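You operate a simulated robot arm through the tools that you are given. There is no shell and no other tool. Be economical: measure what you need, move in short steps, check, and stop when the job is done.

You are at the controls of a simulated robot arm. One attempt, no reset.

Task
Fetch the hand brush and set it on the green book. Press the green button two times. Shut the third drawer from the top. Put the yellow rag from the open top of the tool chest on the fourth board from the bottom of the black shelf. Put one of the filter boxes from the top of the steel bench on the lower shelf of the steel bench. Take the green nozzle from the top of the steel bench and put it on top of the blue case there. Press the red stop button three times. Take the black cap and leave it on the top shelf of the hose rack. Press the stop button two times. Do these in any order. Set down upright: filter box, green nozzle.

Only the result counts: the job must be done as asked and must still hold three seconds after the hand-in. Knocking over, shifting, dropping, spilling or breaking anything else fails it. A push-on lid holds only when it is set on centred and level and pressed home; a screw cap is set on level and turned clockwise until tight.

Robot
A 6-joint arm with a fingered hand on a trunk, on a base that drives. Base frame: it is fixed to the floor where the robot stands at the start and does not move with it; the origin is under the middle of the robot, x ahead of it, y to its left, z up; the surface under the hand at the start is at about z = 0.86. Lengths are in m, angles in rad, forces in N, time in s.
With the tool pointing down near the work surface it reaches from about 0.18 to 0.88 m from the robot's upright axis, wherever it stands. Its first joint turns from -2.897 to 2.897 rad. Places, roughly: black cap (6x6x4 cm) [-1.3, 11.2, 0.9]; blue case [-3.75, 9.5, 1]; filter box [-4, 9.25, 1]; fourth board of the black shelf [-3, -3.6, 1.4]; green book [0.5, 0.25, 0.75]; green button [-3.6, -0.7, 0.4]; green nozzle [-4, 9.25, 1]; hand brush (15x4x9 cm) [0.6, -0.2, 0.9]; lower shelf of the steel bench [-4.2, 9.4, 0.3]; red stop button [-2.8, 11, 0.7]; stop button [-5, 6.5, 0.9]; third drawer [-3.2, -2.9, 0.6]; top shelf of the hose rack [-0.7, 11.2, 0.9]; yellow rag (11x10x4 cm) [-3, -3, 1.2]. Payload 5 kg.
Tool frame: the origin (TCP) lies between the finger pads and is the grasp point; the fingertips stand 0.036 m ahead of it; z points along the fingers, y is the line along which they close. The gripper opens to 0.12 m. The gripper's body begins 0.042 m behind the TCP. The gripper is a hand of 4 fingers: y runs from the thumb to the fingers, the wrist lies at [-0.019, -0.123, -0.211] in the tool frame.
Orientation is that of the tool frame in the base frame, as [roll, pitch, yaw] about the fixed x, y, z axes, in that order (R = Rz(yaw) Ry(pitch) Rx(roll)). With the fingers straight down and the wrist toward the robot, the tool's x, y and z point along [0, 1, 0], [1, 0, 0] and [0, 0, -1] of the base frame.

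Tools
- The arm moves only by the tool send_rows. Its argument "commands" is a list of rows, each a list of 2 entries, a list of its own where there are three numbers: the shift along the base's x, y, z in units of 150 mm (1.0 is 150 mm), then the turn, a rotation vector about the base's x, y, z in units of 90 degrees (1.0 is 90 degrees). In form: [[[x, y, z], [wx, wy, wz]], ...]. A call has 1 to 20 rows; each row is the pose to reach, as a shift and turn from the pose commanded when the call began. A call with a number of a shift or a turn outside -1 to 1 is refused whole. A row lasts 0.2 s, in which the tool goes at most 0.05 m and 0.15 rad; a call with a longer step from one row to the next is refused whole. A pose out of reach is approached as far as the arm can. The call stops where the force on the tool passes 40 N (or 10 N more than at its start, if that is more) or the arm is blocked; 0.2 s more then pass. In this call time passes only in rows, and 0.2 s behind the last. The reply holds the time, the measured pose of the TCP, the force on the tool along the base axes, the opening and the grip force, in the units named above and with some noise, with the torque about the TCP (base axes, N m) and any sound that the robot's microphone picked up.
- Cameras (640 x 400 px; columns grow to the right, rows downward): "scene" is now at [0.111, -0.0074, 1.719]; the picture's right is [-0.14, -0.99, 0.00], its down [-0.80, 0.12, -0.58] and it looks along [0.58, -0.08, -0.81] (base axes); focal length 279 px, centre (320, 200). "wrist" rides on the gripper at [0.073, -0.101, -0.142] in the tool frame; the picture's right is [-0.79, 0.29, -0.54], its down [-0.56, -0.70, 0.44] and it looks along [-0.25, 0.65, 0.71] (tool axes); focal length 280 px, centre (320, 200). There is no depth. A picture from a camera that has moved, and an enlarged one, comes with that camera's place and axes in the base frame and with its lens. The place of the scene camera against the robot may be out by one fixed shift of up to 0.025 m in any direction.
- snapshot(camera): a new picture of that camera. No time passes.
- raise_lower(by): slides the trunk up (or, below 0, down) by that many m; the arm and the scene camera ride with it, the base frame stays. It gives what a move gives, with no picture.
- roll_base(legs): drives the robot by 1 to 6 legs, each [ahead, turn to the left] in m and rad, along the robot's own axes; the way and the turn of a leg run together, so that a leg with both is an arc; at most 1.5 m and 3.142 rad a leg. The arm and the cameras ride along, it lands a little off, and it stops where it bumps. It gives what a move gives.
- set_fingers(index, middle, ring, thumb_bend, thumb_turn): sets how far each is bent, from 0 (flat) to 100 (curled in); at 30 the hand is open as for a grip, at 70 the pads meet at the TCP. One left out holds its place. A second passes; each finger stops where it meets its share of the squeeze, and holds until it gets a number again. It is the only way to open and close the hand. It gives what a move gives, with no picture; readings hold the bend of each and the force on the fingers (four entries, about 0 where the hand has none), thumb and palm. thumb_turn goes from beside the hand (0) to across from the fingers (100), as for a grip.
- head_to(pan, tilt): turns the head with the scene camera to pan (to the left, within 1.501 rad either way) and tilt (down, from -0.506 to 1.204), counted from straight ahead of the robot. It gives what a move gives.
- inspect(camera, box): a new picture of the part [left, top, right, bottom] of that camera's present view, enlarged. No time passes.
- finish_job(): hands the job in; it is judged then, once.

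Go step by step. Nothing tells you exact positions but the pictures and the camera data: compare them with the known pose of the tool, close in by small moves and look again before you grip or let go. The budget is 207 turns and 192 pictures, counting those below and the enlarged ones. Unless the task says otherwise, let go and move clear before handing in, and close with one line.

The tools are called after ">>>" as a command line: name --argument value ..., lists and objects as JSON in quotes. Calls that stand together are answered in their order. send_rows: Moves the arm, as the interface text tells. Its arguments: {"type":"object","properties":{"commands":{"type":"array"}},"required":["commands"]} The other tools are called the same way: raise_lower (by) slides the trunk up or down; set_fingers (index, middle, ring, thumb_bend, thumb_turn) moves the fingers one by one; roll_base (legs) drives the base; head_to (pan, tilt) turns the head that bears the scene camera; snapshot (camera) takes a picture; inspect (camera, box) takes an enlarged picture of a part of a camera's view; finish_job () hands the job in.

At the start:

```text
t: 0.0
position: [0.5959, 0.0325, 1.1335]
ee_rot: [3.139, 0.0, 1.57]
contact_force: [-0.2, 0.5, -0.5]
moment: [-0.01, 0.01, 0.04]
width: 0.1198
gripper_force: 0.1
shape: jaw
bend: [30.0, 30.0, 30.0, 30.0, 98.0]
finger forces: [0.0, 0.0, 0.0, 0.0, 0.0, 0.0]
trunk travel left (down, up): [-0.725, 0.115]
robot x, y, heading: [-0.0059, -0.0001, 0.001]
head pan, tilt: [-0.143, 0.946]
```

scene: 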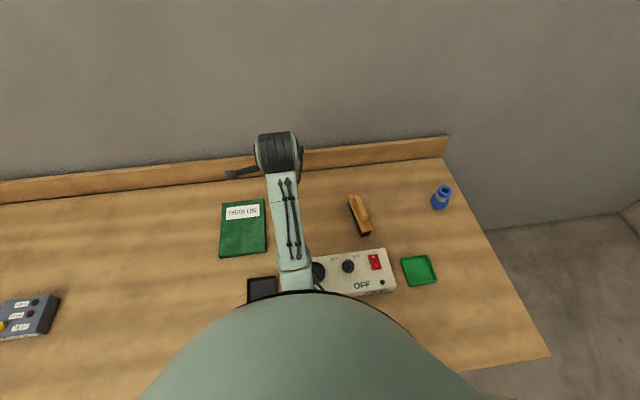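
wrist: 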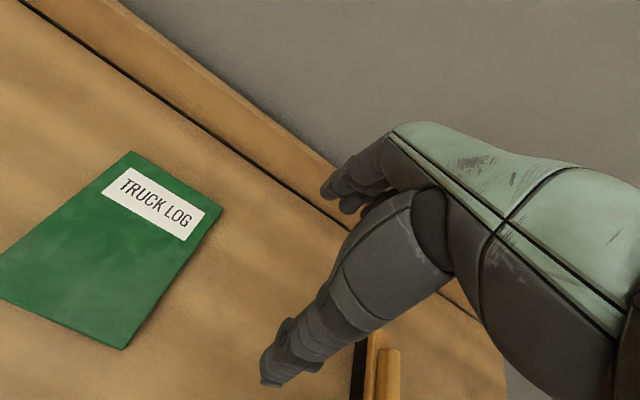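

I see the bench with the green book left of the arm and the brush to the right. I'll take enlarged views of both to fix their places.

>>> inspect --camera "scene" --box '[320, 170, 440, 245]'

>>> inspect --camera "scene" --box '[200, 120, 360, 300]'

```text
5.33 times, centred on (380, 208) of scene
camera zoom: at [0.111, -0.0074, 1.719], right [-0.14, -0.99, 0.0], down [-0.8, 0.12, -0.58], along [0.58, -0.08, -0.81], focal length 1486 px, centre (0, 160)
```

zoom: 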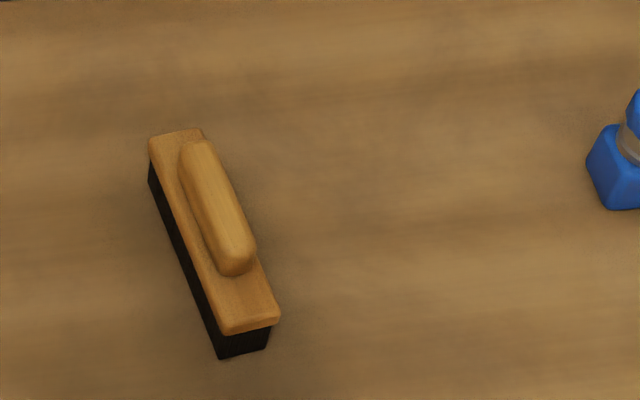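

```text
2.22 times, centred on (280, 210) of scene
camera zoom: at [0.111, -0.0074, 1.719], right [-0.14, -0.99, 0.0], down [-0.8, 0.12, -0.58], along [0.58, -0.08, -0.81], focal length 619 px, centre (409, 178)
```

zoom: 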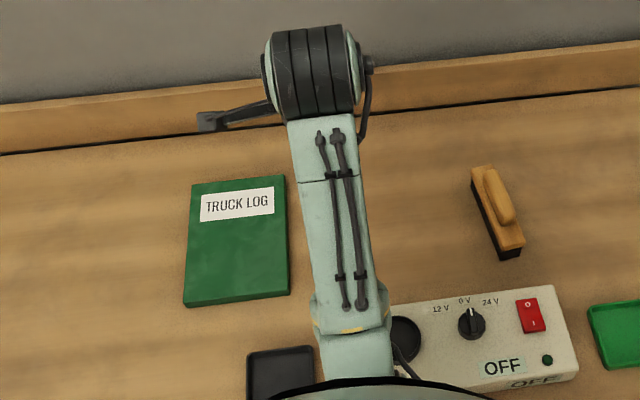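

The brush lies at about (0.615, -0.216), its long axis nearly along x. I'll turn the hand so it closes across the brush, and move over it in stages.

>>> send_rows --commands '[[[0, -0.1, 0], [0, 0, -0.09]], [[0, -0.2, 0], [0, 0, -0.18]], [[0, -0.3, 0], [0, 0, -0.27]], [[0, -0.4, 0], [0, 0, -0.36]], [[0, -0.5, 0], [0, 0, -0.45]], [[0, -0.6, 0], [0, 0, -0.54]], [[0.05, -0.7, 0], [0, 0, -0.63]], [[0.05, -0.8, 0], [0, 0, -0.72]], [[0.1, -0.9, 0], [0, 0, -0.81]], [[0.12, -1, 0], [0, 0, -0.9]], [[0.12, -1, 0], [0, 0, -0.935]]]'

>>> send_rows --commands '[[[0, -0.33, -0.2], [0, 0, 0]], [[0, -0.66, -0.4], [0, 0, 0]]]'

>>> snapshot --camera "wrist"

>>> snapshot --camera "scene"

```text
t: 2.4
position: [0.6413, -0.1417, 1.0884]
ee_rot: [3.133, -0.007, 0.107]
contact_force: [-0.1, 0.2, 0.7]
moment: [-0.02, -0.01, -0.04]
width: 0.1196
gripper_force: 0.1
shape: jaw
bend: [30.0, 30.0, 30.0, 30.0, 98.0]
finger forces: [0.1, 0.1, 0.0, 0.1, 0.0, 0.0]
out of reach, approached as far as the arm can: row 6, 7, 8, 9, 10, 11
trunk travel left (down, up): [-0.725, 0.115]
robot x, y, heading: [-0.0003, -0.001, 0.002]
head pan, tilt: [-0.143, 0.946]
```

```text
refused: row 1 steps farther than a row can; nothing moved
```

```text
187 pictures are left
camera wrist: at [0.7037, -0.0322, 1.2289], right [-0.76, -0.37, 0.54], down [-0.63, 0.63, -0.45], along [-0.18, -0.68, -0.71], focal length 280 px, centre (320, 200)
```

wrist: 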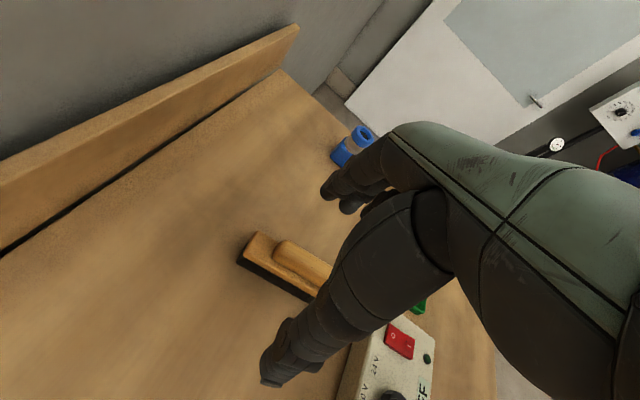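

```text
186 pictures are left
camera scene: at [0.1108, -0.0071, 1.7191], right [-0.14, -0.99, 0.0], down [-0.8, 0.12, -0.58], along [0.58, -0.08, -0.81], focal length 279 px, centre (320, 200)
```

scene: 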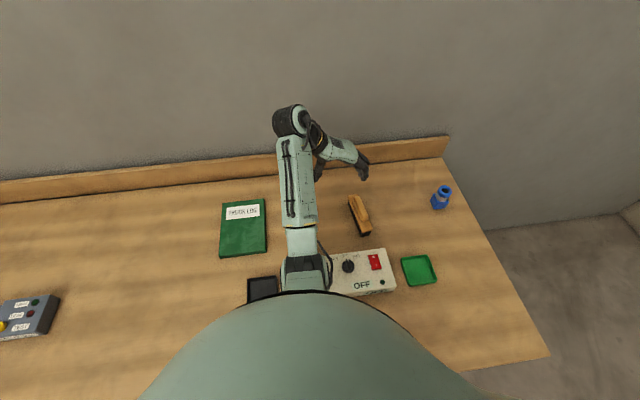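

The hand is near the brush but was short of reach up high. I'll lower it and move over the brush in short steps.

>>> send_rows --commands '[[[-0.05, -0.15, -0.15], [0, 0, 0]], [[-0.1, -0.33, -0.25], [0, 0, 0]], [[-0.17, -0.49, -0.3], [0, 0, 0]], [[-0.17, -0.49, -0.32], [0, 0, 0]]]'

>>> snapshot --camera "wrist"

>>> snapshot --camera "scene"

```text
t: 3.4
position: [0.6174, -0.2163, 1.0405]
ee_rot: [3.141, 0.001, 0.103]
contact_force: [-0.5, 0.7, -0.2]
moment: [0.03, 0.01, 0.04]
width: 0.1197
gripper_force: 0.1
shape: jaw
bend: [30.0, 30.0, 30.0, 30.0, 98.0]
finger forces: [0.0, 0.0, 0.0, 0.0, 0.1, 0.0]
trunk travel left (down, up): [-0.725, 0.115]
robot x, y, heading: [-0.0013, -0.0009, -0.001]
head pan, tilt: [-0.143, 0.946]
```

```text
185 pictures are left
camera wrist: at [0.6796, -0.1073, 1.1823], right [-0.76, -0.37, 0.54], down [-0.63, 0.64, -0.44], along [-0.18, -0.68, -0.71], focal length 280 px, centre (320, 200)
```

wrist: 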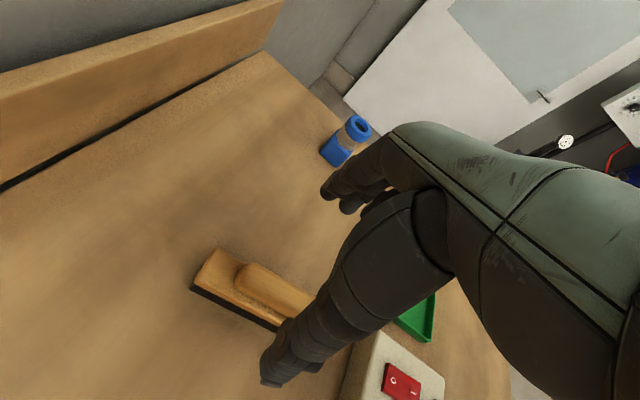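

```text
184 pictures are left
camera scene: at [0.1114, -0.0072, 1.719], right [-0.14, -0.99, 0.0], down [-0.8, 0.12, -0.58], along [0.58, -0.08, -0.81], focal length 279 px, centre (320, 200)
```

scene: 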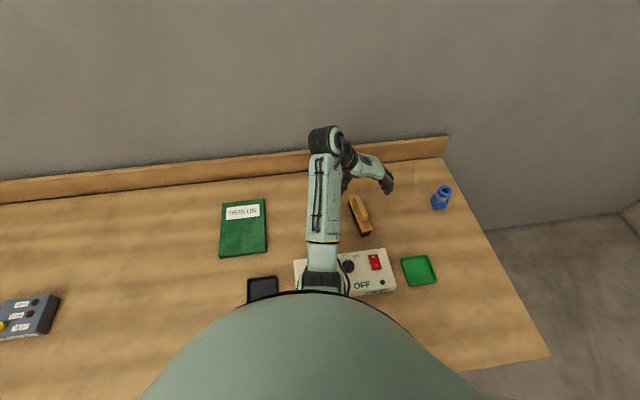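

The brush sits at about x 0.60, y -0.21 by the wrist camera. I'll go lower and look again.

>>> send_rows --commands '[[[-0.05, 0.02, -0.2], [0, 0, 0]], [[-0.1, 0.02, -0.4], [0, 0, 0]]]'

>>> snapshot --camera "wrist"

>>> inspect --camera "scene" --box '[300, 130, 460, 230]'

```text
t: 4.0
position: [0.602, -0.2129, 0.9807]
ee_rot: [3.142, 0.0, 0.1]
contact_force: [-0.3, -0.2, -0.4]
moment: [-0.01, -0.01, 0.01]
width: 0.1195
gripper_force: 0.0
shape: jaw
bend: [30.0, 30.0, 30.0, 30.0, 98.0]
finger forces: [0.1, 0.0, 0.0, 0.0, 0.0, 0.0]
trunk travel left (down, up): [-0.725, 0.115]
robot x, y, heading: [0.001, 0.0024, -0.003]
head pan, tilt: [-0.143, 0.946]
```

```text
183 pictures are left
camera wrist: at [0.665, -0.1046, 1.1225], right [-0.76, -0.37, 0.54], down [-0.63, 0.64, -0.44], along [-0.18, -0.68, -0.71], focal length 280 px, centre (320, 200)
```

wrist: 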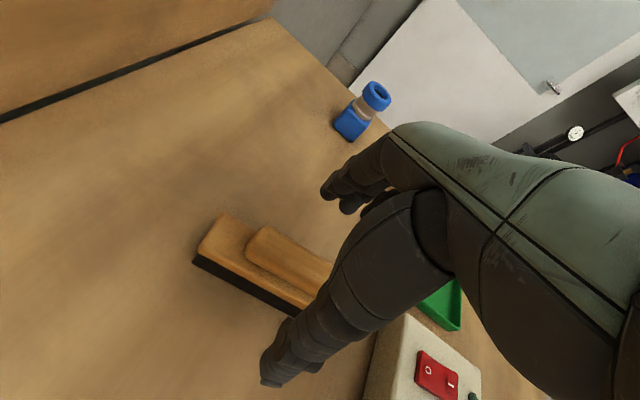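

```text
4.00 times, centred on (380, 180) of scene
camera zoom: at [0.111, -0.0074, 1.7191], right [-0.14, -0.99, 0.0], down [-0.8, 0.12, -0.58], along [0.58, -0.08, -0.81], focal length 1115 px, centre (80, 280)
```

zoom: 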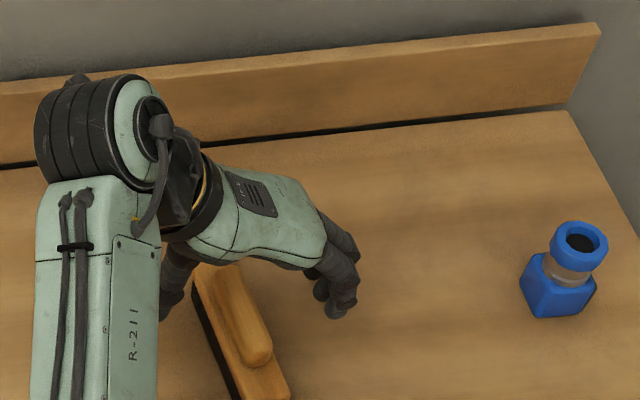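

The brush centre is right under the TCP, with fingers and thumb on either side. I'll descend and grip the board.

>>> send_rows --commands '[[[-0.01, 0, -0.2], [0, 0, 0]], [[-0.01, 0, -0.35], [0, 0, 0]], [[-0.01, 0, -0.46], [0, 0, 0]]]'

>>> set_fingers --index 60 --middle 60 --ring 60 --thumb_bend 60

>>> snapshot --camera "wrist"

```text
t: 4.8
position: [0.5992, -0.2137, 0.9127]
ee_rot: [3.14, 0.0, 0.103]
contact_force: [-0.1, -0.6, 0.9]
moment: [-0.04, 0.03, 0.02]
width: 0.1197
gripper_force: 0.2
shape: jaw
bend: [30.0, 30.0, 30.0, 30.0, 98.0]
finger forces: [0.0, 0.0, 0.0, 0.1, 0.1, 0.1]
trunk travel left (down, up): [-0.725, 0.115]
robot x, y, heading: [0.0028, 0.0012, -0.001]
head pan, tilt: [-0.143, 0.946]
```

```text
t: 5.8
position: [0.6013, -0.2131, 0.9119]
ee_rot: [-3.14, 0.0, 0.102]
contact_force: [-0.7, 0.4, -0.1]
moment: [0.01, 0.02, 0.02]
width: 0.0358
gripper_force: 0.2
shape: fingers
bend: [60.0, 60.0, 60.0, 59.0, 98.0]
finger forces: [0.2, 0.1, 0.0, 0.0, 0.6, 0.1]
trunk travel left (down, up): [-0.725, 0.115]
robot x, y, heading: [0.0025, -0.0016, -0.0]
head pan, tilt: [-0.143, 0.946]
```

```text
181 pictures are left
camera wrist: at [0.6634, -0.1047, 1.053], right [-0.76, -0.37, 0.54], down [-0.63, 0.64, -0.44], along [-0.18, -0.68, -0.71], focal length 280 px, centre (320, 200)
```

wrist: 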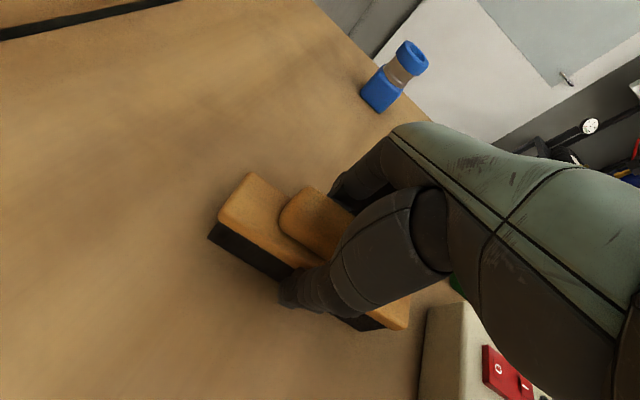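

The fingers close around the brush; squeeze harder.

>>> set_fingers --index 75 --middle 75 --ring 75 --thumb_bend 75

>>> snapshot --camera "wrist"

```text
t: 6.8
position: [0.6008, -0.2135, 0.9117]
ee_rot: [-3.141, 0.002, 0.103]
contact_force: [1.1, 0.7, 1.0]
moment: [-0.03, -0.15, 0.06]
width: 0.0312
gripper_force: 24.9
shape: fingers
bend: [62.0, 67.0, 71.0, 64.0, 94.0]
finger forces: [11.8, 7.8, 6.8, 0.0, 23.3, 0.0]
trunk travel left (down, up): [-0.725, 0.115]
robot x, y, heading: [-0.0029, -0.003, 0.004]
head pan, tilt: [-0.143, 0.946]
```

```text
180 pictures are left
camera wrist: at [0.6635, -0.1046, 1.0532], right [-0.76, -0.37, 0.54], down [-0.63, 0.64, -0.44], along [-0.18, -0.68, -0.71], focal length 280 px, centre (320, 200)
```

wrist: 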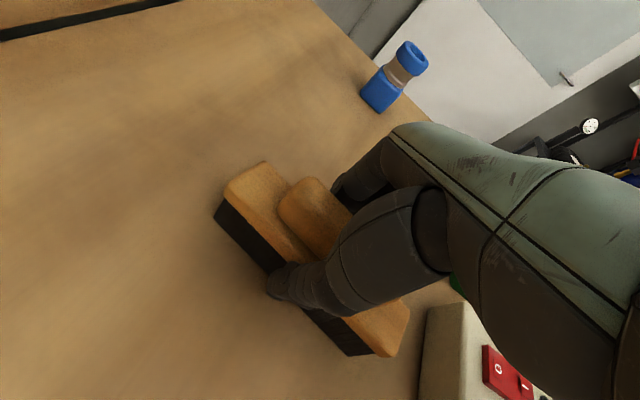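

The brush is held firmly. I'll lift it and carry it left toward the book (centre about (0.62, 0.184)).

>>> send_rows --commands '[[[0, 0, 0.2], [0, 0, 0]], [[0, 0, 0.4], [0, 0, 0]], [[0, 0, 0.6], [0, 0, 0]], [[0, 0.2, 0.7], [0, 0, 0]], [[0, 0.5, 0.7], [0, 0, 0]], [[0, 0.75, 0.7], [0, 0, 0]], [[0, 1, 0.7], [0, 0, 0]]]'

>>> send_rows --commands '[[[0, 0.25, 0], [0, 0, 0]], [[0, 0.5, 0], [0, 0, 0]], [[0, 0.75, 0], [0, 0, 0]], [[0, 1, 0], [0, 0, 0]]]'

>>> send_rows --commands '[[[0.03, 0.25, 0], [0, 0, 0]], [[0.06, 0.5, 0], [0, 0, 0]], [[0.1, 0.65, 0], [0, 0, 0]]]'

>>> snapshot --camera "wrist"

>>> snapshot --camera "scene"

```text
t: 8.4
position: [0.6005, -0.0619, 1.0165]
ee_rot: [3.137, -0.003, 0.102]
contact_force: [0.0, 0.1, -1.6]
moment: [-0.02, 0.01, 0.01]
width: 0.0311
gripper_force: 24.2
shape: fingers
bend: [62.0, 67.0, 73.0, 64.0, 93.0]
finger forces: [11.7, 7.7, 6.5, 0.0, 23.3, 0.0]
trunk travel left (down, up): [-0.725, 0.115]
robot x, y, heading: [0.004, 0.0025, -0.003]
head pan, tilt: [-0.143, 0.946]
```

```text
t: 9.4
position: [0.6304, 0.0762, 0.9765]
ee_rot: [3.139, -0.003, 0.106]
contact_force: [-0.1, 0.1, -2.2]
moment: [-0.05, 0.03, -0.01]
width: 0.0312
gripper_force: 25.1
shape: fingers
bend: [62.0, 67.0, 73.0, 64.0, 93.0]
finger forces: [11.7, 7.7, 6.9, 0.0, 23.5, 0.1]
out of reach, approached as far as the arm can: row 1, 2, 3, 4
trunk travel left (down, up): [-0.725, 0.115]
robot x, y, heading: [-0.0007, 0.0004, 0.0]
head pan, tilt: [-0.143, 0.946]
```

```text
t: 10.2
position: [0.6474, 0.171, 0.976]
ee_rot: [3.141, 0.001, 0.104]
contact_force: [-0.5, 0.1, -0.7]
moment: [0.02, 0.02, 0.02]
width: 0.0312
gripper_force: 25.0
shape: fingers
bend: [62.0, 67.0, 73.0, 64.0, 93.0]
finger forces: [11.7, 7.8, 6.9, 0.1, 23.6, 0.0]
out of reach, approached as far as the arm can: row 1, 2
trunk travel left (down, up): [-0.725, 0.115]
robot x, y, heading: [-0.0025, -0.0018, 0.0]
head pan, tilt: [-0.143, 0.946]
```

```text
179 pictures are left
camera wrist: at [0.71, 0.2799, 1.1177], right [-0.76, -0.37, 0.54], down [-0.63, 0.64, -0.44], along [-0.18, -0.68, -0.71], focal length 280 px, centre (320, 200)
```

wrist: 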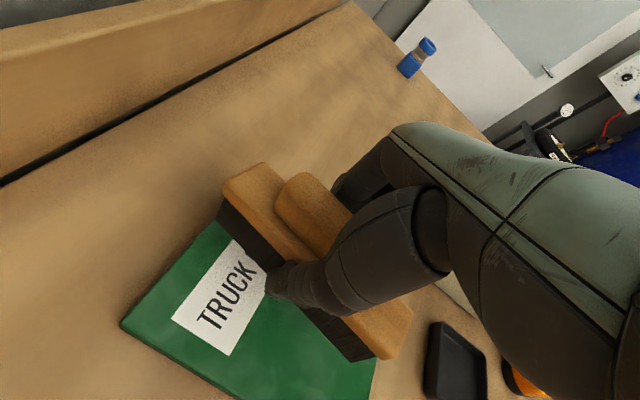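

```text
178 pictures are left
camera scene: at [0.1112, -0.0077, 1.719], right [-0.14, -0.99, 0.0], down [-0.8, 0.12, -0.58], along [0.58, -0.08, -0.81], focal length 279 px, centre (320, 200)
```

scene: 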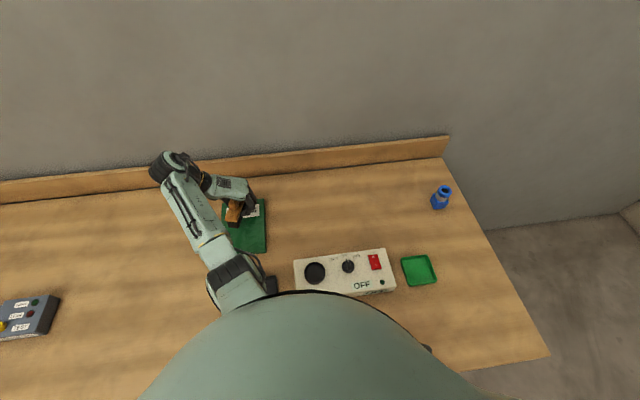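

The brush is over the book; a small correction to the book's centre, then lower gently.

>>> send_rows --commands '[[[-0.1, 0.05, 0], [0, 0, 0]], [[-0.2, 0.09, -0.1], [0, 0, 0]], [[-0.2, 0.09, -0.2], [0, 0, 0]], [[-0.2, 0.09, -0.26], [0, 0, 0]]]'

>>> snapshot --camera "wrist"

```text
t: 11.2
position: [0.6147, 0.1854, 0.9385]
ee_rot: [3.14, -0.001, 0.103]
contact_force: [-0.6, 0.5, -0.5]
moment: [-0.03, -0.08, 0.01]
width: 0.0312
gripper_force: 25.1
shape: fingers
bend: [62.0, 67.0, 73.0, 64.0, 93.0]
finger forces: [12.1, 7.7, 7.2, 0.0, 23.9, 0.0]
out of reach, approached as far as the arm can: row 1, 2
trunk travel left (down, up): [-0.725, 0.115]
robot x, y, heading: [-0.0003, 0.0009, -0.001]
head pan, tilt: [-0.143, 0.946]
```

```text
177 pictures are left
camera wrist: at [0.6782, 0.2937, 1.0796], right [-0.76, -0.37, 0.54], down [-0.63, 0.64, -0.44], along [-0.18, -0.68, -0.71], focal length 280 px, centre (320, 200)
```

wrist: 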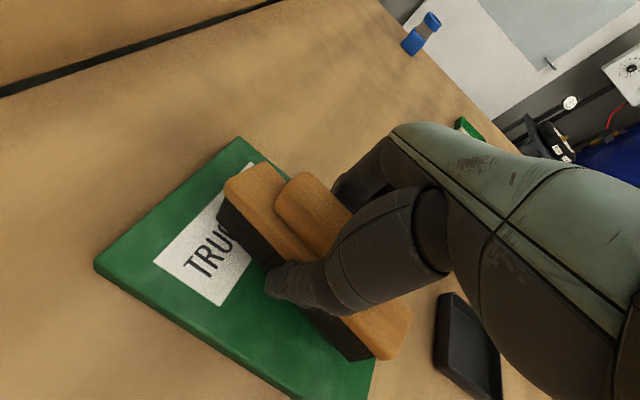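

Almost down. Lower a few millimetres at a time.

>>> send_rows --commands '[[[0, 0, -0.03], [0, 0, 0]], [[0, 0, -0.05], [0, 0, 0]]]'

>>> send_rows --commands '[[[0, 0, -0.02], [0, 0, 0]]]'

>>> send_rows --commands '[[[0, 0, -0.02], [0, 0, 0]]]'

```text
t: 11.8
position: [0.6154, 0.1842, 0.9319]
ee_rot: [3.142, -0.002, 0.103]
contact_force: [-3.5, 0.0, 6.6]
moment: [-0.06, -0.5, 0.03]
width: 0.0308
gripper_force: 27.6
shape: fingers
bend: [61.0, 67.0, 73.0, 64.0, 93.0]
finger forces: [13.6, 8.5, 9.6, 0.0, 24.0, 0.0]
trunk travel left (down, up): [-0.725, 0.115]
robot x, y, heading: [-0.0004, -0.0014, -0.003]
head pan, tilt: [-0.143, 0.946]
```

```text
t: 12.2
position: [0.6154, 0.1861, 0.9288]
ee_rot: [3.141, -0.005, 0.103]
contact_force: [-3.1, 1.0, 13.8]
moment: [0.03, -0.56, 0.09]
width: 0.0309
gripper_force: 27.5
shape: fingers
bend: [61.0, 67.0, 72.0, 64.0, 93.0]
finger forces: [13.3, 8.8, 9.0, 0.0, 24.1, 0.0]
trunk travel left (down, up): [-0.725, 0.115]
robot x, y, heading: [0.001, -0.0005, -0.004]
head pan, tilt: [-0.143, 0.946]
```

```text
t: 12.6
position: [0.6145, 0.1843, 0.9276]
ee_rot: [3.141, -0.005, 0.102]
contact_force: [-1.4, 0.5, 25.8]
moment: [0.08, -0.48, 0.16]
width: 0.0307
gripper_force: 28.3
shape: fingers
bend: [62.0, 67.0, 73.0, 65.0, 93.0]
finger forces: [12.3, 10.3, 8.8, 0.0, 25.6, 0.0]
trunk travel left (down, up): [-0.725, 0.115]
robot x, y, heading: [0.0019, -0.0002, 0.001]
head pan, tilt: [-0.143, 0.946]
```

Contact at 26 N. I back off slightly and open the hand, then lift clear.

>>> send_rows --commands '[[[0, 0, 0.02], [0, 0, 0]]]'

>>> set_fingers --index 45 --middle 45 --ring 45 --thumb_bend 45

>>> set_fingers --index 30 --middle 30 --ring 30 --thumb_bend 30

>>> snapshot --camera "wrist"

```text
t: 13.0
position: [0.615, 0.1847, 0.9281]
ee_rot: [3.141, -0.002, 0.102]
contact_force: [0.8, 0.9, 16.9]
moment: [0.07, -0.54, 0.13]
width: 0.031
gripper_force: 28.6
shape: fingers
bend: [62.0, 67.0, 73.0, 64.0, 93.0]
finger forces: [11.5, 9.8, 9.8, 0.0, 25.7, 0.1]
trunk travel left (down, up): [-0.725, 0.115]
robot x, y, heading: [-0.0004, 0.0039, 0.005]
head pan, tilt: [-0.143, 0.946]
```

```text
t: 14.0
position: [0.6161, 0.1848, 0.9269]
ee_rot: [3.141, 0.0, 0.102]
contact_force: [-1.0, 0.4, -0.1]
moment: [0.03, -0.01, -0.01]
width: 0.0789
gripper_force: 0.0
shape: fingers
bend: [45.0, 45.0, 45.0, 45.0, 97.0]
finger forces: [0.0, 0.0, 0.0, 0.0, 0.1, 0.1]
trunk travel left (down, up): [-0.725, 0.115]
robot x, y, heading: [-0.0013, 0.0006, 0.002]
head pan, tilt: [-0.143, 0.946]
```

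```text
t: 15.0
position: [0.6159, 0.1846, 0.9276]
ee_rot: [3.141, 0.001, 0.102]
contact_force: [0.6, -0.8, -0.6]
moment: [0.0, 0.04, -0.02]
width: 0.123
gripper_force: 0.1
shape: fingers
bend: [30.0, 30.0, 30.0, 30.0, 97.0]
finger forces: [0.0, 0.0, 0.1, 0.1, 0.0, 0.0]
trunk travel left (down, up): [-0.725, 0.115]
robot x, y, heading: [0.0027, 0.0024, 0.001]
head pan, tilt: [-0.143, 0.946]
```

```text
176 pictures are left
camera wrist: at [0.6786, 0.2934, 1.0687], right [-0.76, -0.37, 0.54], down [-0.63, 0.64, -0.44], along [-0.18, -0.68, -0.71], focal length 280 px, centre (320, 200)
```

wrist: 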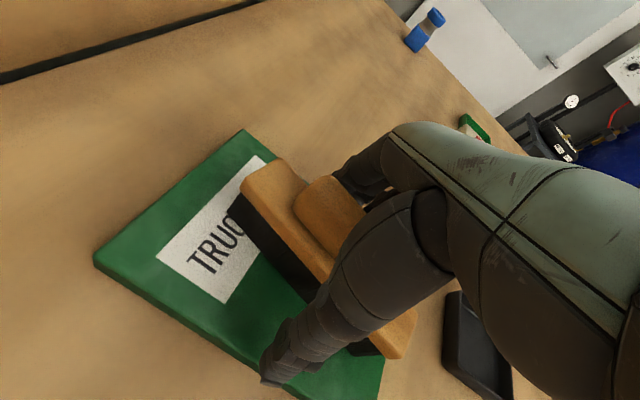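

The brush rests on the book, upright. I lift straight up, retract the hand toward the robot and check.

>>> send_rows --commands '[[[0, 0, 0.25], [0, 0, 0]], [[0, 0, 0.5], [0, 0, 0]], [[0, 0, 0.6], [0, 0, 0]], [[-0.2, 0, 0.8], [0, 0, 0]], [[-0.4, 0, 1], [0, 0, 0]], [[-0.6, 0, 1], [0, 0, 0]], [[-0.8, 0, 1], [0, 0, 0]], [[-1, 0, 1], [0, 0, 0]]]'

>>> snapshot --camera "scene"

```text
t: 16.8
position: [0.6255, 0.1785, 0.9561]
ee_rot: [-3.141, -0.001, 0.103]
contact_force: [-0.1, 1.8, 0.1]
moment: [-0.03, -0.04, -0.02]
width: 0.1232
gripper_force: 0.0
shape: fingers
bend: [30.0, 30.0, 30.0, 30.0, 98.0]
finger forces: [0.1, 0.0, 0.0, 0.0, 0.0, 0.0]
out of reach, approached as far as the arm can: row 1, 2, 3, 4, 5, 6, 7, 8
trunk travel left (down, up): [-0.725, 0.115]
robot x, y, heading: [-0.0004, -0.0021, 0.001]
head pan, tilt: [-0.143, 0.946]
```

```text
175 pictures are left
camera scene: at [0.1104, -0.0077, 1.7191], right [-0.14, -0.99, 0.0], down [-0.8, 0.12, -0.59], along [0.58, -0.08, -0.81], focal length 279 px, centre (320, 200)
```

scene: 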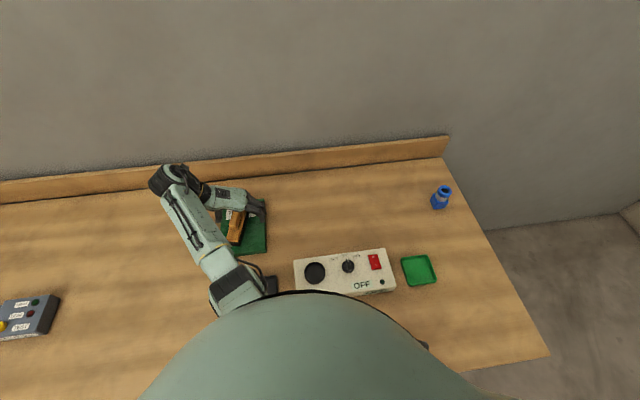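

The arm can't lift straight up in this pose; I'll raise the trunk instead, which lifts it vertically.

>>> raise_lower --by 0.11

>>> send_rows --commands '[[[-0.2, 0, 0], [0, 0, 0]], [[-0.4, 0, 0], [0, 0, 0]], [[-0.6, 0, 0], [0, 0, 0]], [[-0.8, 0, 0], [0, 0, 0]], [[-1, 0, 0], [0, 0, 0]]]'

>>> snapshot --camera "scene"

>>> snapshot --camera "wrist"

```text
t: 18.2
position: [0.6255, 0.1784, 1.0654]
ee_rot: [-3.141, -0.001, 0.102]
contact_force: [-0.2, -0.9, -0.5]
moment: [-0.01, 0.03, 0.01]
width: 0.1232
gripper_force: 0.1
shape: fingers
bend: [30.0, 30.0, 30.0, 30.0, 98.0]
finger forces: [0.1, 0.0, 0.0, 0.0, 0.0, 0.0]
trunk travel left (down, up): [-0.835, 0.005]
robot x, y, heading: [0.0033, 0.003, 0.0]
head pan, tilt: [-0.143, 0.946]
```

```text
t: 19.4
position: [0.5342, 0.161, 0.9966]
ee_rot: [3.141, -0.004, 0.104]
contact_force: [-0.2, -0.1, 0.3]
moment: [-0.01, -0.04, 0.03]
width: 0.1232
gripper_force: 0.1
shape: fingers
bend: [30.0, 30.0, 30.0, 30.0, 98.0]
finger forces: [0.0, 0.0, 0.1, 0.0, 0.0, 0.0]
out of reach, approached as far as the arm can: row 1, 2, 3, 4, 5
trunk travel left (down, up): [-0.835, 0.005]
robot x, y, heading: [-0.0015, -0.0012, 0.002]
head pan, tilt: [-0.143, 0.946]
```

```text
174 pictures are left
camera scene: at [0.1107, -0.0077, 1.8291], right [-0.14, -0.99, 0.0], down [-0.8, 0.12, -0.58], along [0.58, -0.08, -0.81], focal length 279 px, centre (320, 200)
```

scene: 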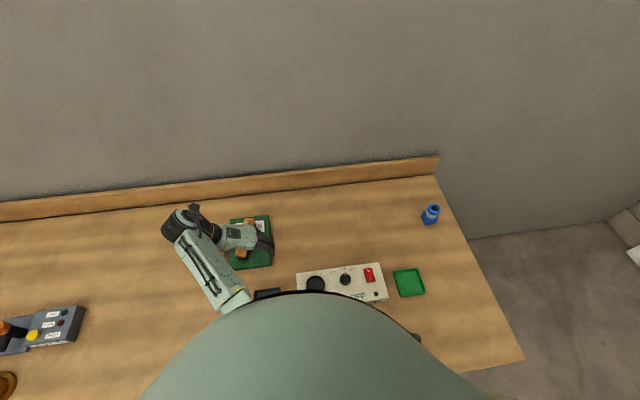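

```text
173 pictures are left
camera wrist: at [0.5965, 0.2714, 1.1393], right [-0.76, -0.37, 0.54], down [-0.63, 0.64, -0.44], along [-0.18, -0.68, -0.71], focal length 280 px, centre (320, 200)
```

wrist: 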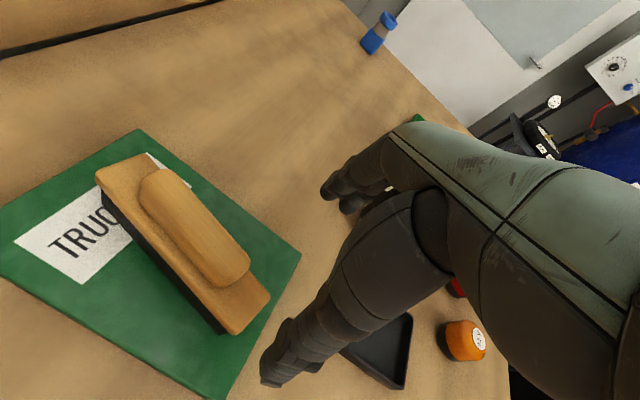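

The brush stands well on the book. The hand is clear; I'll move it right and up, turning the wrist back to the starting orientation.

>>> send_rows --commands '[[[0, -0.2, 0.1], [0, 0, 0.05]], [[0, -0.4, 0.2], [0, 0, 0.12]], [[0, -0.6, 0.3], [0, 0, 0.2]], [[0, -0.8, 0.4], [0, 0, 0.28]], [[0, -0.9, 0.5], [0, 0, 0.36]], [[0, -1, 0.6], [0, 0, 0.45]], [[0, -1, 0.7], [0, 0, 0.54]], [[0, -1, 0.8], [0, 0, 0.63]], [[0, -1, 0.9], [0, 0, 0.72]], [[0, -1, 1], [0, 0, 0.81]], [[0, -1, 1], [0, 0, 0.9]], [[0, -1, 1], [0, 0, 0.935]]]'

>>> snapshot --camera "scene"

```text
t: 22.0
position: [0.5335, 0.0149, 1.1474]
ee_rot: [3.141, 0.0, 1.575]
contact_force: [0.9, -0.2, 0.0]
moment: [0.04, 0.01, 0.0]
width: 0.1231
gripper_force: 0.1
shape: fingers
bend: [30.0, 30.0, 30.0, 30.0, 98.0]
finger forces: [0.0, 0.1, 0.0, 0.0, 0.0, 0.0]
trunk travel left (down, up): [-0.835, 0.005]
robot x, y, heading: [-0.0, 0.0014, -0.002]
head pan, tilt: [-0.143, 0.946]
```

```text
172 pictures are left
camera scene: at [0.111, -0.0076, 1.829], right [-0.14, -0.99, 0.0], down [-0.8, 0.12, -0.58], along [0.58, -0.08, -0.81], focal length 279 px, centre (320, 200)
```

scene: 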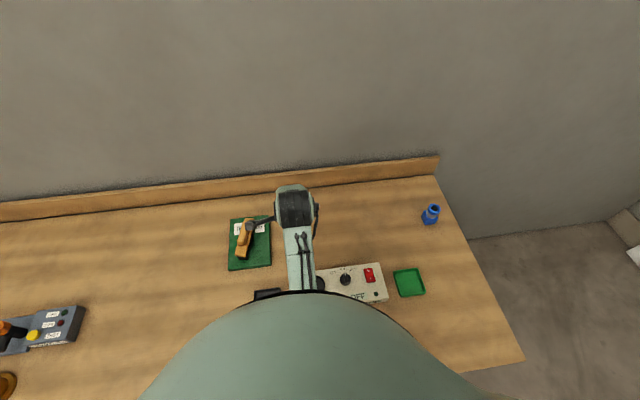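

The arm is back in its default pose. I'll retract it and look left and right to learn the room.

>>> send_rows --commands '[[[-0.2, 0, 0.1], [0, 0, 0]], [[-0.45, 0, 0.2], [0, 0, 0]], [[-0.7, 0, 0.3], [0, 0, 0]], [[-0.95, 0, 0.4], [0, 0, 0]]]'

>>> head_to --pan 1.5 --tilt 0.3

>>> snapshot --camera "scene"

>>> head_to --pan -1.5 --tilt 0.3

>>> snapshot --camera "scene"

```text
t: 23.0
position: [0.4478, 0.0127, 1.1781]
ee_rot: [-3.14, 0.001, 1.572]
contact_force: [-0.1, -0.6, 0.5]
moment: [0.0, 0.0, 0.03]
width: 0.1233
gripper_force: 0.1
shape: fingers
bend: [30.0, 30.0, 30.0, 30.0, 98.0]
finger forces: [0.0, 0.1, 0.1, 0.0, 0.0, 0.0]
out of reach, approached as far as the arm can: row 3, 4
trunk travel left (down, up): [-0.835, 0.005]
robot x, y, heading: [0.0014, -0.004, 0.001]
head pan, tilt: [-0.143, 0.946]
```

```text
t: 24.7
position: [0.4468, 0.0123, 1.1788]
ee_rot: [3.142, 0.0, 1.571]
contact_force: [0.8, -0.4, -0.4]
moment: [0.01, 0.01, -0.02]
width: 0.1233
gripper_force: 0.0
shape: fingers
bend: [30.0, 30.0, 30.0, 30.0, 98.0]
finger forces: [0.0, 0.1, 0.0, 0.0, 0.0, 0.0]
trunk travel left (down, up): [-0.835, 0.005]
robot x, y, heading: [0.0011, -0.0013, -0.001]
head pan, tilt: [1.499, 0.3]
```

```text
171 pictures are left
camera scene: at [0.0456, 0.0961, 1.8846], right [1.0, -0.07, 0.0], down [-0.02, -0.3, -0.96], along [0.07, 0.95, -0.3], focal length 279 px, centre (320, 200)
```

scene: 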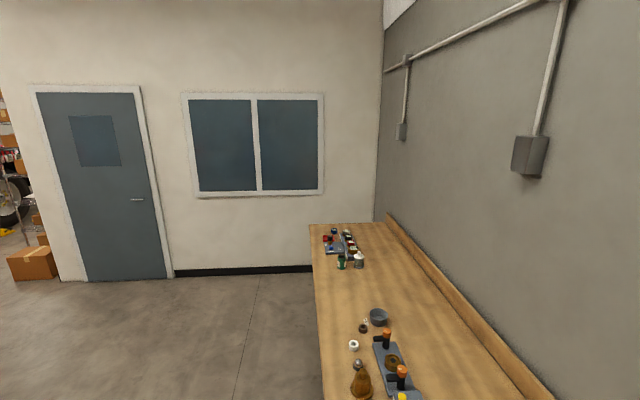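

```text
t: 27.3
position: [0.4469, 0.0118, 1.179]
ee_rot: [3.141, -0.001, 1.571]
contact_force: [-0.1, -0.6, -0.7]
moment: [-0.02, -0.01, 0.03]
width: 0.1233
gripper_force: 0.0
shape: fingers
bend: [30.0, 30.0, 30.0, 30.0, 98.0]
finger forces: [0.0, 0.0, 0.0, 0.0, 0.1, 0.0]
trunk travel left (down, up): [-0.835, 0.005]
robot x, y, heading: [-0.0006, -0.0004, -0.003]
head pan, tilt: [-1.499, 0.3]
```

```text
170 pictures are left
camera scene: at [0.0456, -0.0901, 1.8847], right [-1.0, -0.07, 0.0], down [-0.02, 0.29, -0.96], along [0.07, -0.95, -0.3], focal length 279 px, centre (320, 200)
```

scene: 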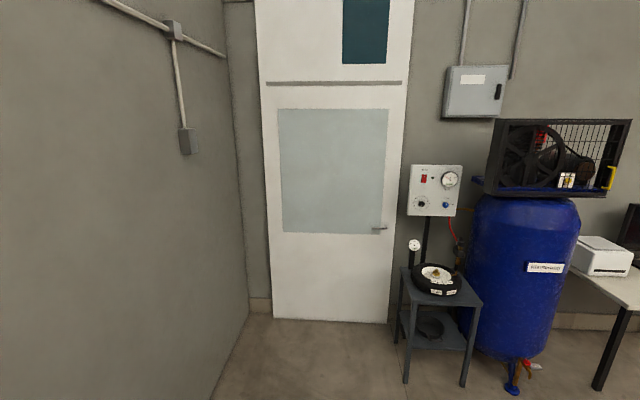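

The room's other parts lie behind me. I'll back away from the bench and turn to face −x.

>>> roll_base --legs '[[-0.8, 0], [0, 2.4]]'

>>> head_to --pan 0.74 --tilt 0.35

>>> snapshot --camera "scene"

>>> head_to --pan -0.7 --tilt 0.35

>>> snapshot --camera "scene"

```text
t: 38.8
position: [-1.1384, 0.2949, 1.1787]
ee_rot: [-3.141, 0.001, -2.318]
contact_force: [0.1, 1.0, 0.0]
moment: [0.04, 0.0, 0.04]
width: 0.1232
gripper_force: 0.0
shape: fingers
bend: [30.0, 30.0, 30.0, 30.0, 98.0]
finger forces: [0.1, 0.0, 0.1, 0.1, 0.0, 0.0]
trunk travel left (down, up): [-0.835, 0.005]
robot x, y, heading: [-0.8038, -0.0018, 2.395]
head pan, tilt: [-1.499, 0.3]
```

```text
t: 40.9
position: [-1.1393, 0.2956, 1.1785]
ee_rot: [3.141, 0.0, -2.317]
contact_force: [-0.3, -0.2, 0.6]
moment: [0.02, -0.02, -0.01]
width: 0.1234
gripper_force: 0.2
shape: fingers
bend: [30.0, 30.0, 30.0, 30.0, 98.0]
finger forces: [0.0, 0.1, 0.0, 0.0, 0.0, 0.1]
trunk travel left (down, up): [-0.835, 0.005]
robot x, y, heading: [-0.8055, -0.0019, 2.399]
head pan, tilt: [0.74, 0.351]
```

```text
169 pictures are left
camera scene: at [-0.9092, 0.0241, 1.88], right [0.01, 1.0, 0.0], down [0.34, 0.0, -0.94], along [-0.94, 0.01, -0.34], focal length 279 px, centre (320, 200)
```

scene: 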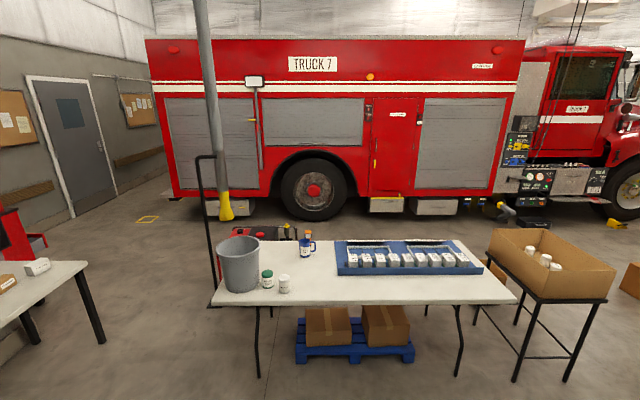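

```text
t: 42.4
position: [-1.1378, 0.2946, 1.1784]
ee_rot: [3.141, 0.001, -2.317]
contact_force: [-0.4, 0.2, -0.4]
moment: [0.04, 0.01, 0.01]
width: 0.1235
gripper_force: 0.2
shape: fingers
bend: [30.0, 30.0, 30.0, 30.0, 98.0]
finger forces: [0.0, 0.0, 0.0, 0.1, 0.0, 0.0]
trunk travel left (down, up): [-0.835, 0.005]
robot x, y, heading: [-0.8002, -0.0003, 2.393]
head pan, tilt: [-0.7, 0.351]
```

```text
168 pictures are left
camera scene: at [-0.8275, 0.1156, 1.88], right [0.99, 0.12, 0.0], down [0.04, -0.34, -0.94], along [-0.11, 0.93, -0.34], focal length 279 px, centre (320, 200)
```

scene: 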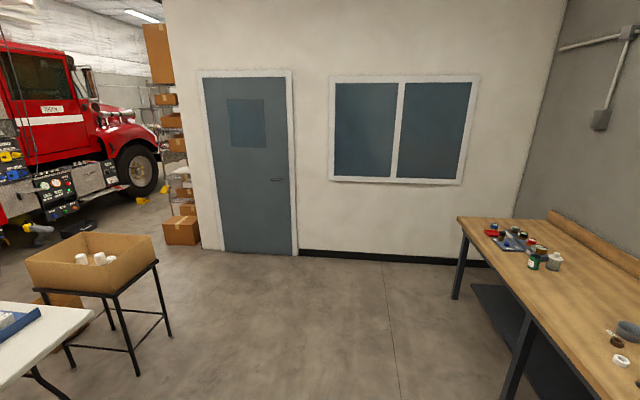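

A white table stands between, with a red machine behind it (probably the green button). I'll look further to the left, toward the drawer chest and shelf.

>>> head_to --pan 1.5 --tilt 0.35

>>> snapshot --camera "scene"

>>> head_to --pan 0.74 --tilt 0.35

>>> inspect --camera "scene" --box '[190, 200, 350, 300]'

```text
t: 44.5
position: [-1.1386, 0.2949, 1.1798]
ee_rot: [-3.141, -0.001, -2.317]
contact_force: [-0.8, -0.2, -0.1]
moment: [0.0, -0.01, 0.02]
width: 0.1232
gripper_force: 0.1
shape: fingers
bend: [30.0, 30.0, 30.0, 30.0, 98.0]
finger forces: [0.0, 0.0, 0.0, 0.0, 0.1, 0.1]
trunk travel left (down, up): [-0.835, 0.005]
robot x, y, heading: [-0.8051, -0.0006, 2.39]
head pan, tilt: [1.499, 0.351]
```

```text
167 pictures are left
camera scene: at [-0.8843, -0.0402, 1.88], right [-0.68, 0.73, 0.0], down [0.25, 0.23, -0.94], along [-0.69, -0.64, -0.34], focal length 279 px, centre (320, 200)
```

scene: 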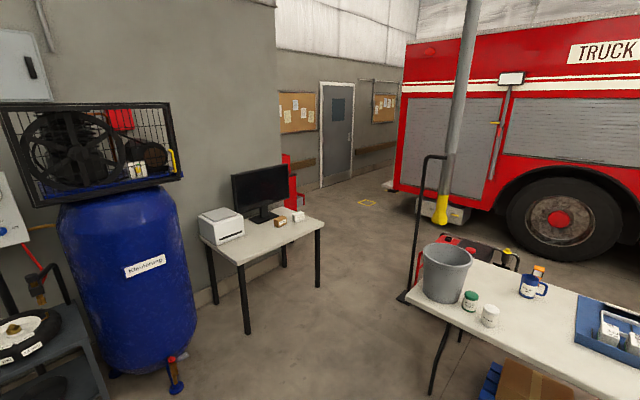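

```text
t: 45.6
position: [-1.1377, 0.2951, 1.1789]
ee_rot: [-3.141, 0.001, -2.318]
contact_force: [0.3, 0.1, -0.6]
moment: [0.01, 0.01, 0.02]
width: 0.1231
gripper_force: 0.1
shape: fingers
bend: [30.0, 30.0, 30.0, 30.0, 98.0]
finger forces: [0.1, 0.0, 0.0, 0.0, 0.0, 0.0]
trunk travel left (down, up): [-0.835, 0.005]
robot x, y, heading: [-0.8065, -0.0023, 2.389]
head pan, tilt: [0.74, 0.351]
```

```text
4.00 times, centred on (270, 250) of scene
camera zoom: at [-0.9092, 0.0239, 1.88], right [0.01, 1.0, 0.0], down [0.34, 0.0, -0.94], along [-0.94, 0.01, -0.34], focal length 1115 px, centre (520, 0)
```

zoom: 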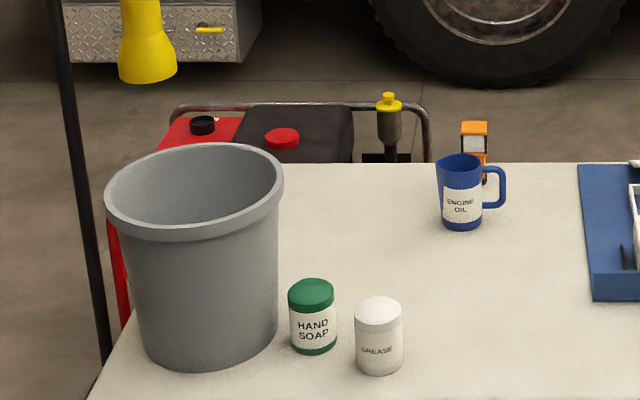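

I'll drive round to the gap between the table and the desk, ending facing −x, to view the red generator.

>>> roll_base --legs '[[0, 1.7], [1.29, 0], [0, -0.95]]'

>>> head_to --pan 0 --tilt 0.5

>>> snapshot --camera "scene"

>>> inspect --camera "scene" --box '[260, 130, 480, 270]'

```text
t: 60.5
position: [-2.0154, -1.0491, 1.1783]
ee_rot: [3.141, 0.0, -1.585]
contact_force: [0.4, 0.2, 0.4]
moment: [0.02, -0.01, 0.01]
width: 0.1232
gripper_force: 0.0
shape: fingers
bend: [30.0, 30.0, 30.0, 30.0, 98.0]
finger forces: [0.0, 0.1, 0.0, 0.0, 0.0, 0.0]
trunk travel left (down, up): [-0.835, 0.005]
robot x, y, heading: [-1.5718, -1.0443, 3.123]
head pan, tilt: [0.74, 0.351]
```

```text
t: 61.6
position: [-2.0145, -1.05, 1.1772]
ee_rot: [3.141, 0.0, -1.583]
contact_force: [0.7, -0.6, -0.7]
moment: [-0.02, -0.02, -0.01]
width: 0.1234
gripper_force: 0.1
shape: fingers
bend: [30.0, 30.0, 30.0, 30.0, 98.0]
finger forces: [0.0, 0.0, 0.0, 0.1, 0.1, 0.0]
trunk travel left (down, up): [-0.835, 0.005]
robot x, y, heading: [-1.5657, -1.0472, 3.129]
head pan, tilt: [0.0, 0.499]
```

```text
165 pictures are left
camera scene: at [-1.68, -1.0389, 1.8663], right [0.01, 1.0, 0.0], down [0.48, -0.01, -0.88], along [-0.88, 0.01, -0.48], focal length 279 px, centre (320, 200)
```

scene: 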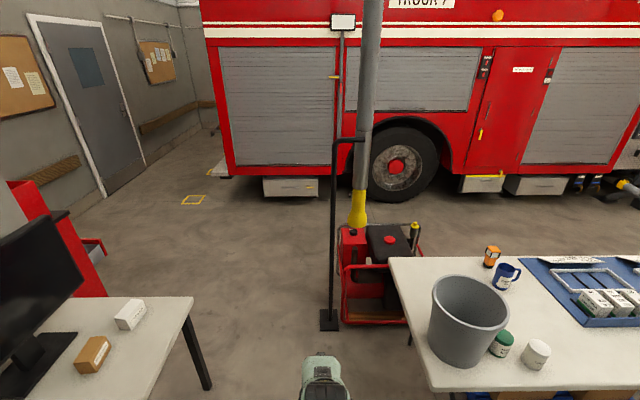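

```text
2.86 times, centred on (370, 200) of scene
camera zoom: at [-1.68, -1.0389, 1.8663], right [0.01, 1.0, 0.0], down [0.48, -0.01, -0.88], along [-0.88, 0.01, -0.48], focal length 796 px, centre (177, 200)
```

zoom: 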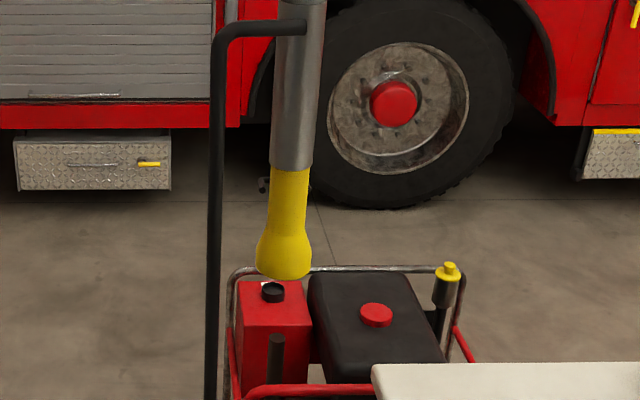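

The black stand and red generator are ahead. I'll thread the gap between table and desk, first leg to about (-2.4,-1.15).

>>> roll_base --legs '[[0, 0.135], [0.84, 0], [0, 0.36]]'

>>> head_to --pan 0 --tilt 0.7

>>> snapshot --camera "scene"

```text
t: 68.4
position: [-2.798, -1.367, 1.1777]
ee_rot: [3.141, -0.001, -1.084]
contact_force: [1.3, 0.2, 0.1]
moment: [-0.02, 0.02, 0.01]
width: 0.1234
gripper_force: 0.1
shape: fingers
bend: [30.0, 30.0, 30.0, 30.0, 98.0]
finger forces: [0.1, 0.0, 0.0, 0.0, 0.0, 0.1]
trunk travel left (down, up): [-0.835, 0.005]
robot x, y, heading: [-2.4087, -1.1449, -2.653]
head pan, tilt: [0.0, 0.499]
```

```text
t: 69.2
position: [-2.7973, -1.3657, 1.179]
ee_rot: [3.141, -0.001, -1.083]
contact_force: [-0.7, 1.3, -0.1]
moment: [0.01, 0.01, 0.0]
width: 0.1231
gripper_force: 0.1
shape: fingers
bend: [30.0, 30.0, 30.0, 30.0, 98.0]
finger forces: [0.1, 0.1, 0.0, 0.1, 0.0, 0.1]
trunk travel left (down, up): [-0.835, 0.005]
robot x, y, heading: [-2.4048, -1.1479, -2.653]
head pan, tilt: [0.0, 0.7]
```

```text
163 pictures are left
camera scene: at [-2.5002, -1.1975, 1.8486], right [-0.47, 0.88, 0.0], down [0.57, 0.3, -0.77], along [-0.68, -0.36, -0.64], focal length 279 px, centre (320, 200)
```

scene: 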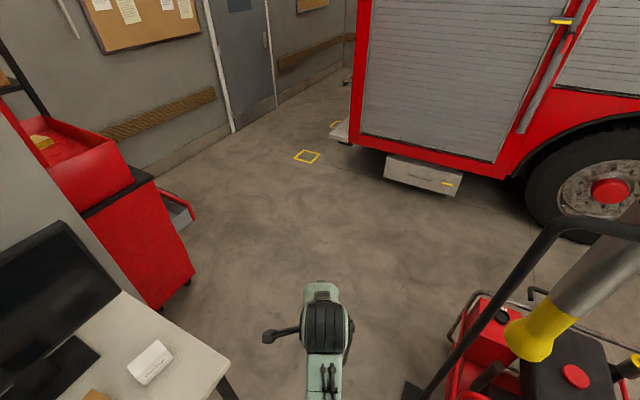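

Path ahead is clear; the tool chest with the open drawer and the yellow rag is to the left. Continue and turn toward the generator.

>>> roll_base --legs '[[1.15, 0], [0, -1.75]]'

>>> snapshot --camera "scene"

```text
t: 80.6
position: [-3.5675, -1.2597, 1.1785]
ee_rot: [3.141, 0.0, -2.833]
contact_force: [-0.2, 0.5, 0.4]
moment: [0.01, 0.0, 0.01]
width: 0.1232
gripper_force: 0.0
shape: fingers
bend: [30.0, 30.0, 30.0, 30.0, 98.0]
finger forces: [0.0, 0.0, 0.0, 0.0, 0.0, 0.1]
trunk travel left (down, up): [-0.835, 0.005]
robot x, y, heading: [-3.4182, -1.6802, 1.881]
head pan, tilt: [0.0, 0.7]
```

```text
162 pictures are left
camera scene: at [-3.4459, -1.5685, 1.8486], right [0.95, 0.3, 0.0], down [0.2, -0.61, -0.76], along [-0.23, 0.73, -0.64], focal length 279 px, centre (320, 200)
```

scene: 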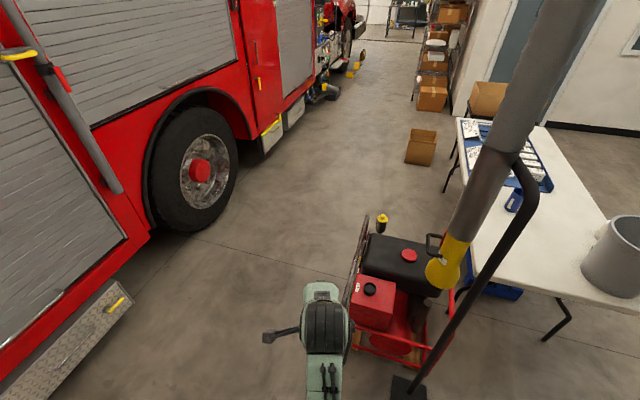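

The generator's panel seems to be on its truck side (−x face). I'll back up into the aisle between truck and generator to see it.

>>> roll_base --legs '[[0, -2.19], [-0.7, 0], [0, 1.2]]'

>>> head_to --pan 0 --tilt 0.9

>>> snapshot --camera "scene"

```text
t: 94.5
position: [-3.7969, -1.11, 1.1789]
ee_rot: [-3.141, 0.0, 2.443]
contact_force: [0.9, 0.3, -0.1]
moment: [-0.03, -0.02, -0.01]
width: 0.1231
gripper_force: 0.1
shape: fingers
bend: [30.0, 30.0, 30.0, 30.0, 98.0]
finger forces: [0.0, 0.1, 0.1, 0.0, 0.0, 0.0]
trunk travel left (down, up): [-0.835, 0.005]
robot x, y, heading: [-4.0724, -1.4586, 0.87]
head pan, tilt: [0.0, 0.7]
```

```text
t: 95.2
position: [-3.7982, -1.1096, 1.1799]
ee_rot: [-3.141, -0.001, 2.442]
contact_force: [-0.3, -0.3, 0.4]
moment: [-0.04, -0.03, -0.02]
width: 0.1233
gripper_force: 0.0
shape: fingers
bend: [30.0, 30.0, 30.0, 30.0, 98.0]
finger forces: [0.0, 0.0, 0.0, 0.0, 0.1, 0.0]
trunk travel left (down, up): [-0.835, 0.005]
robot x, y, heading: [-4.0701, -1.4568, 0.869]
head pan, tilt: [0.0, 0.901]
```

```text
161 pictures are left
camera scene: at [-3.9988, -1.3749, 1.8324], right [0.77, -0.64, 0.0], down [-0.5, -0.6, -0.62], along [0.4, 0.48, -0.78], focal length 279 px, centre (320, 200)
```

scene: 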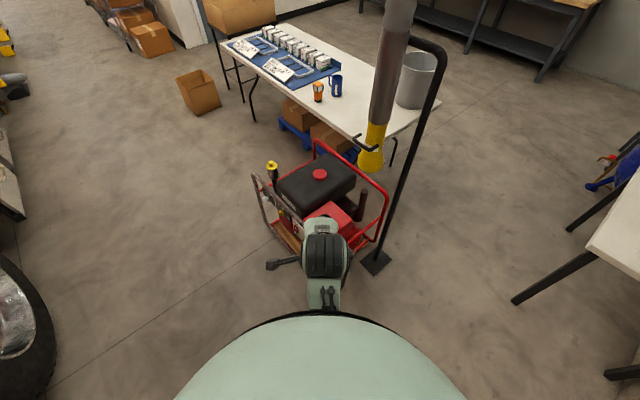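

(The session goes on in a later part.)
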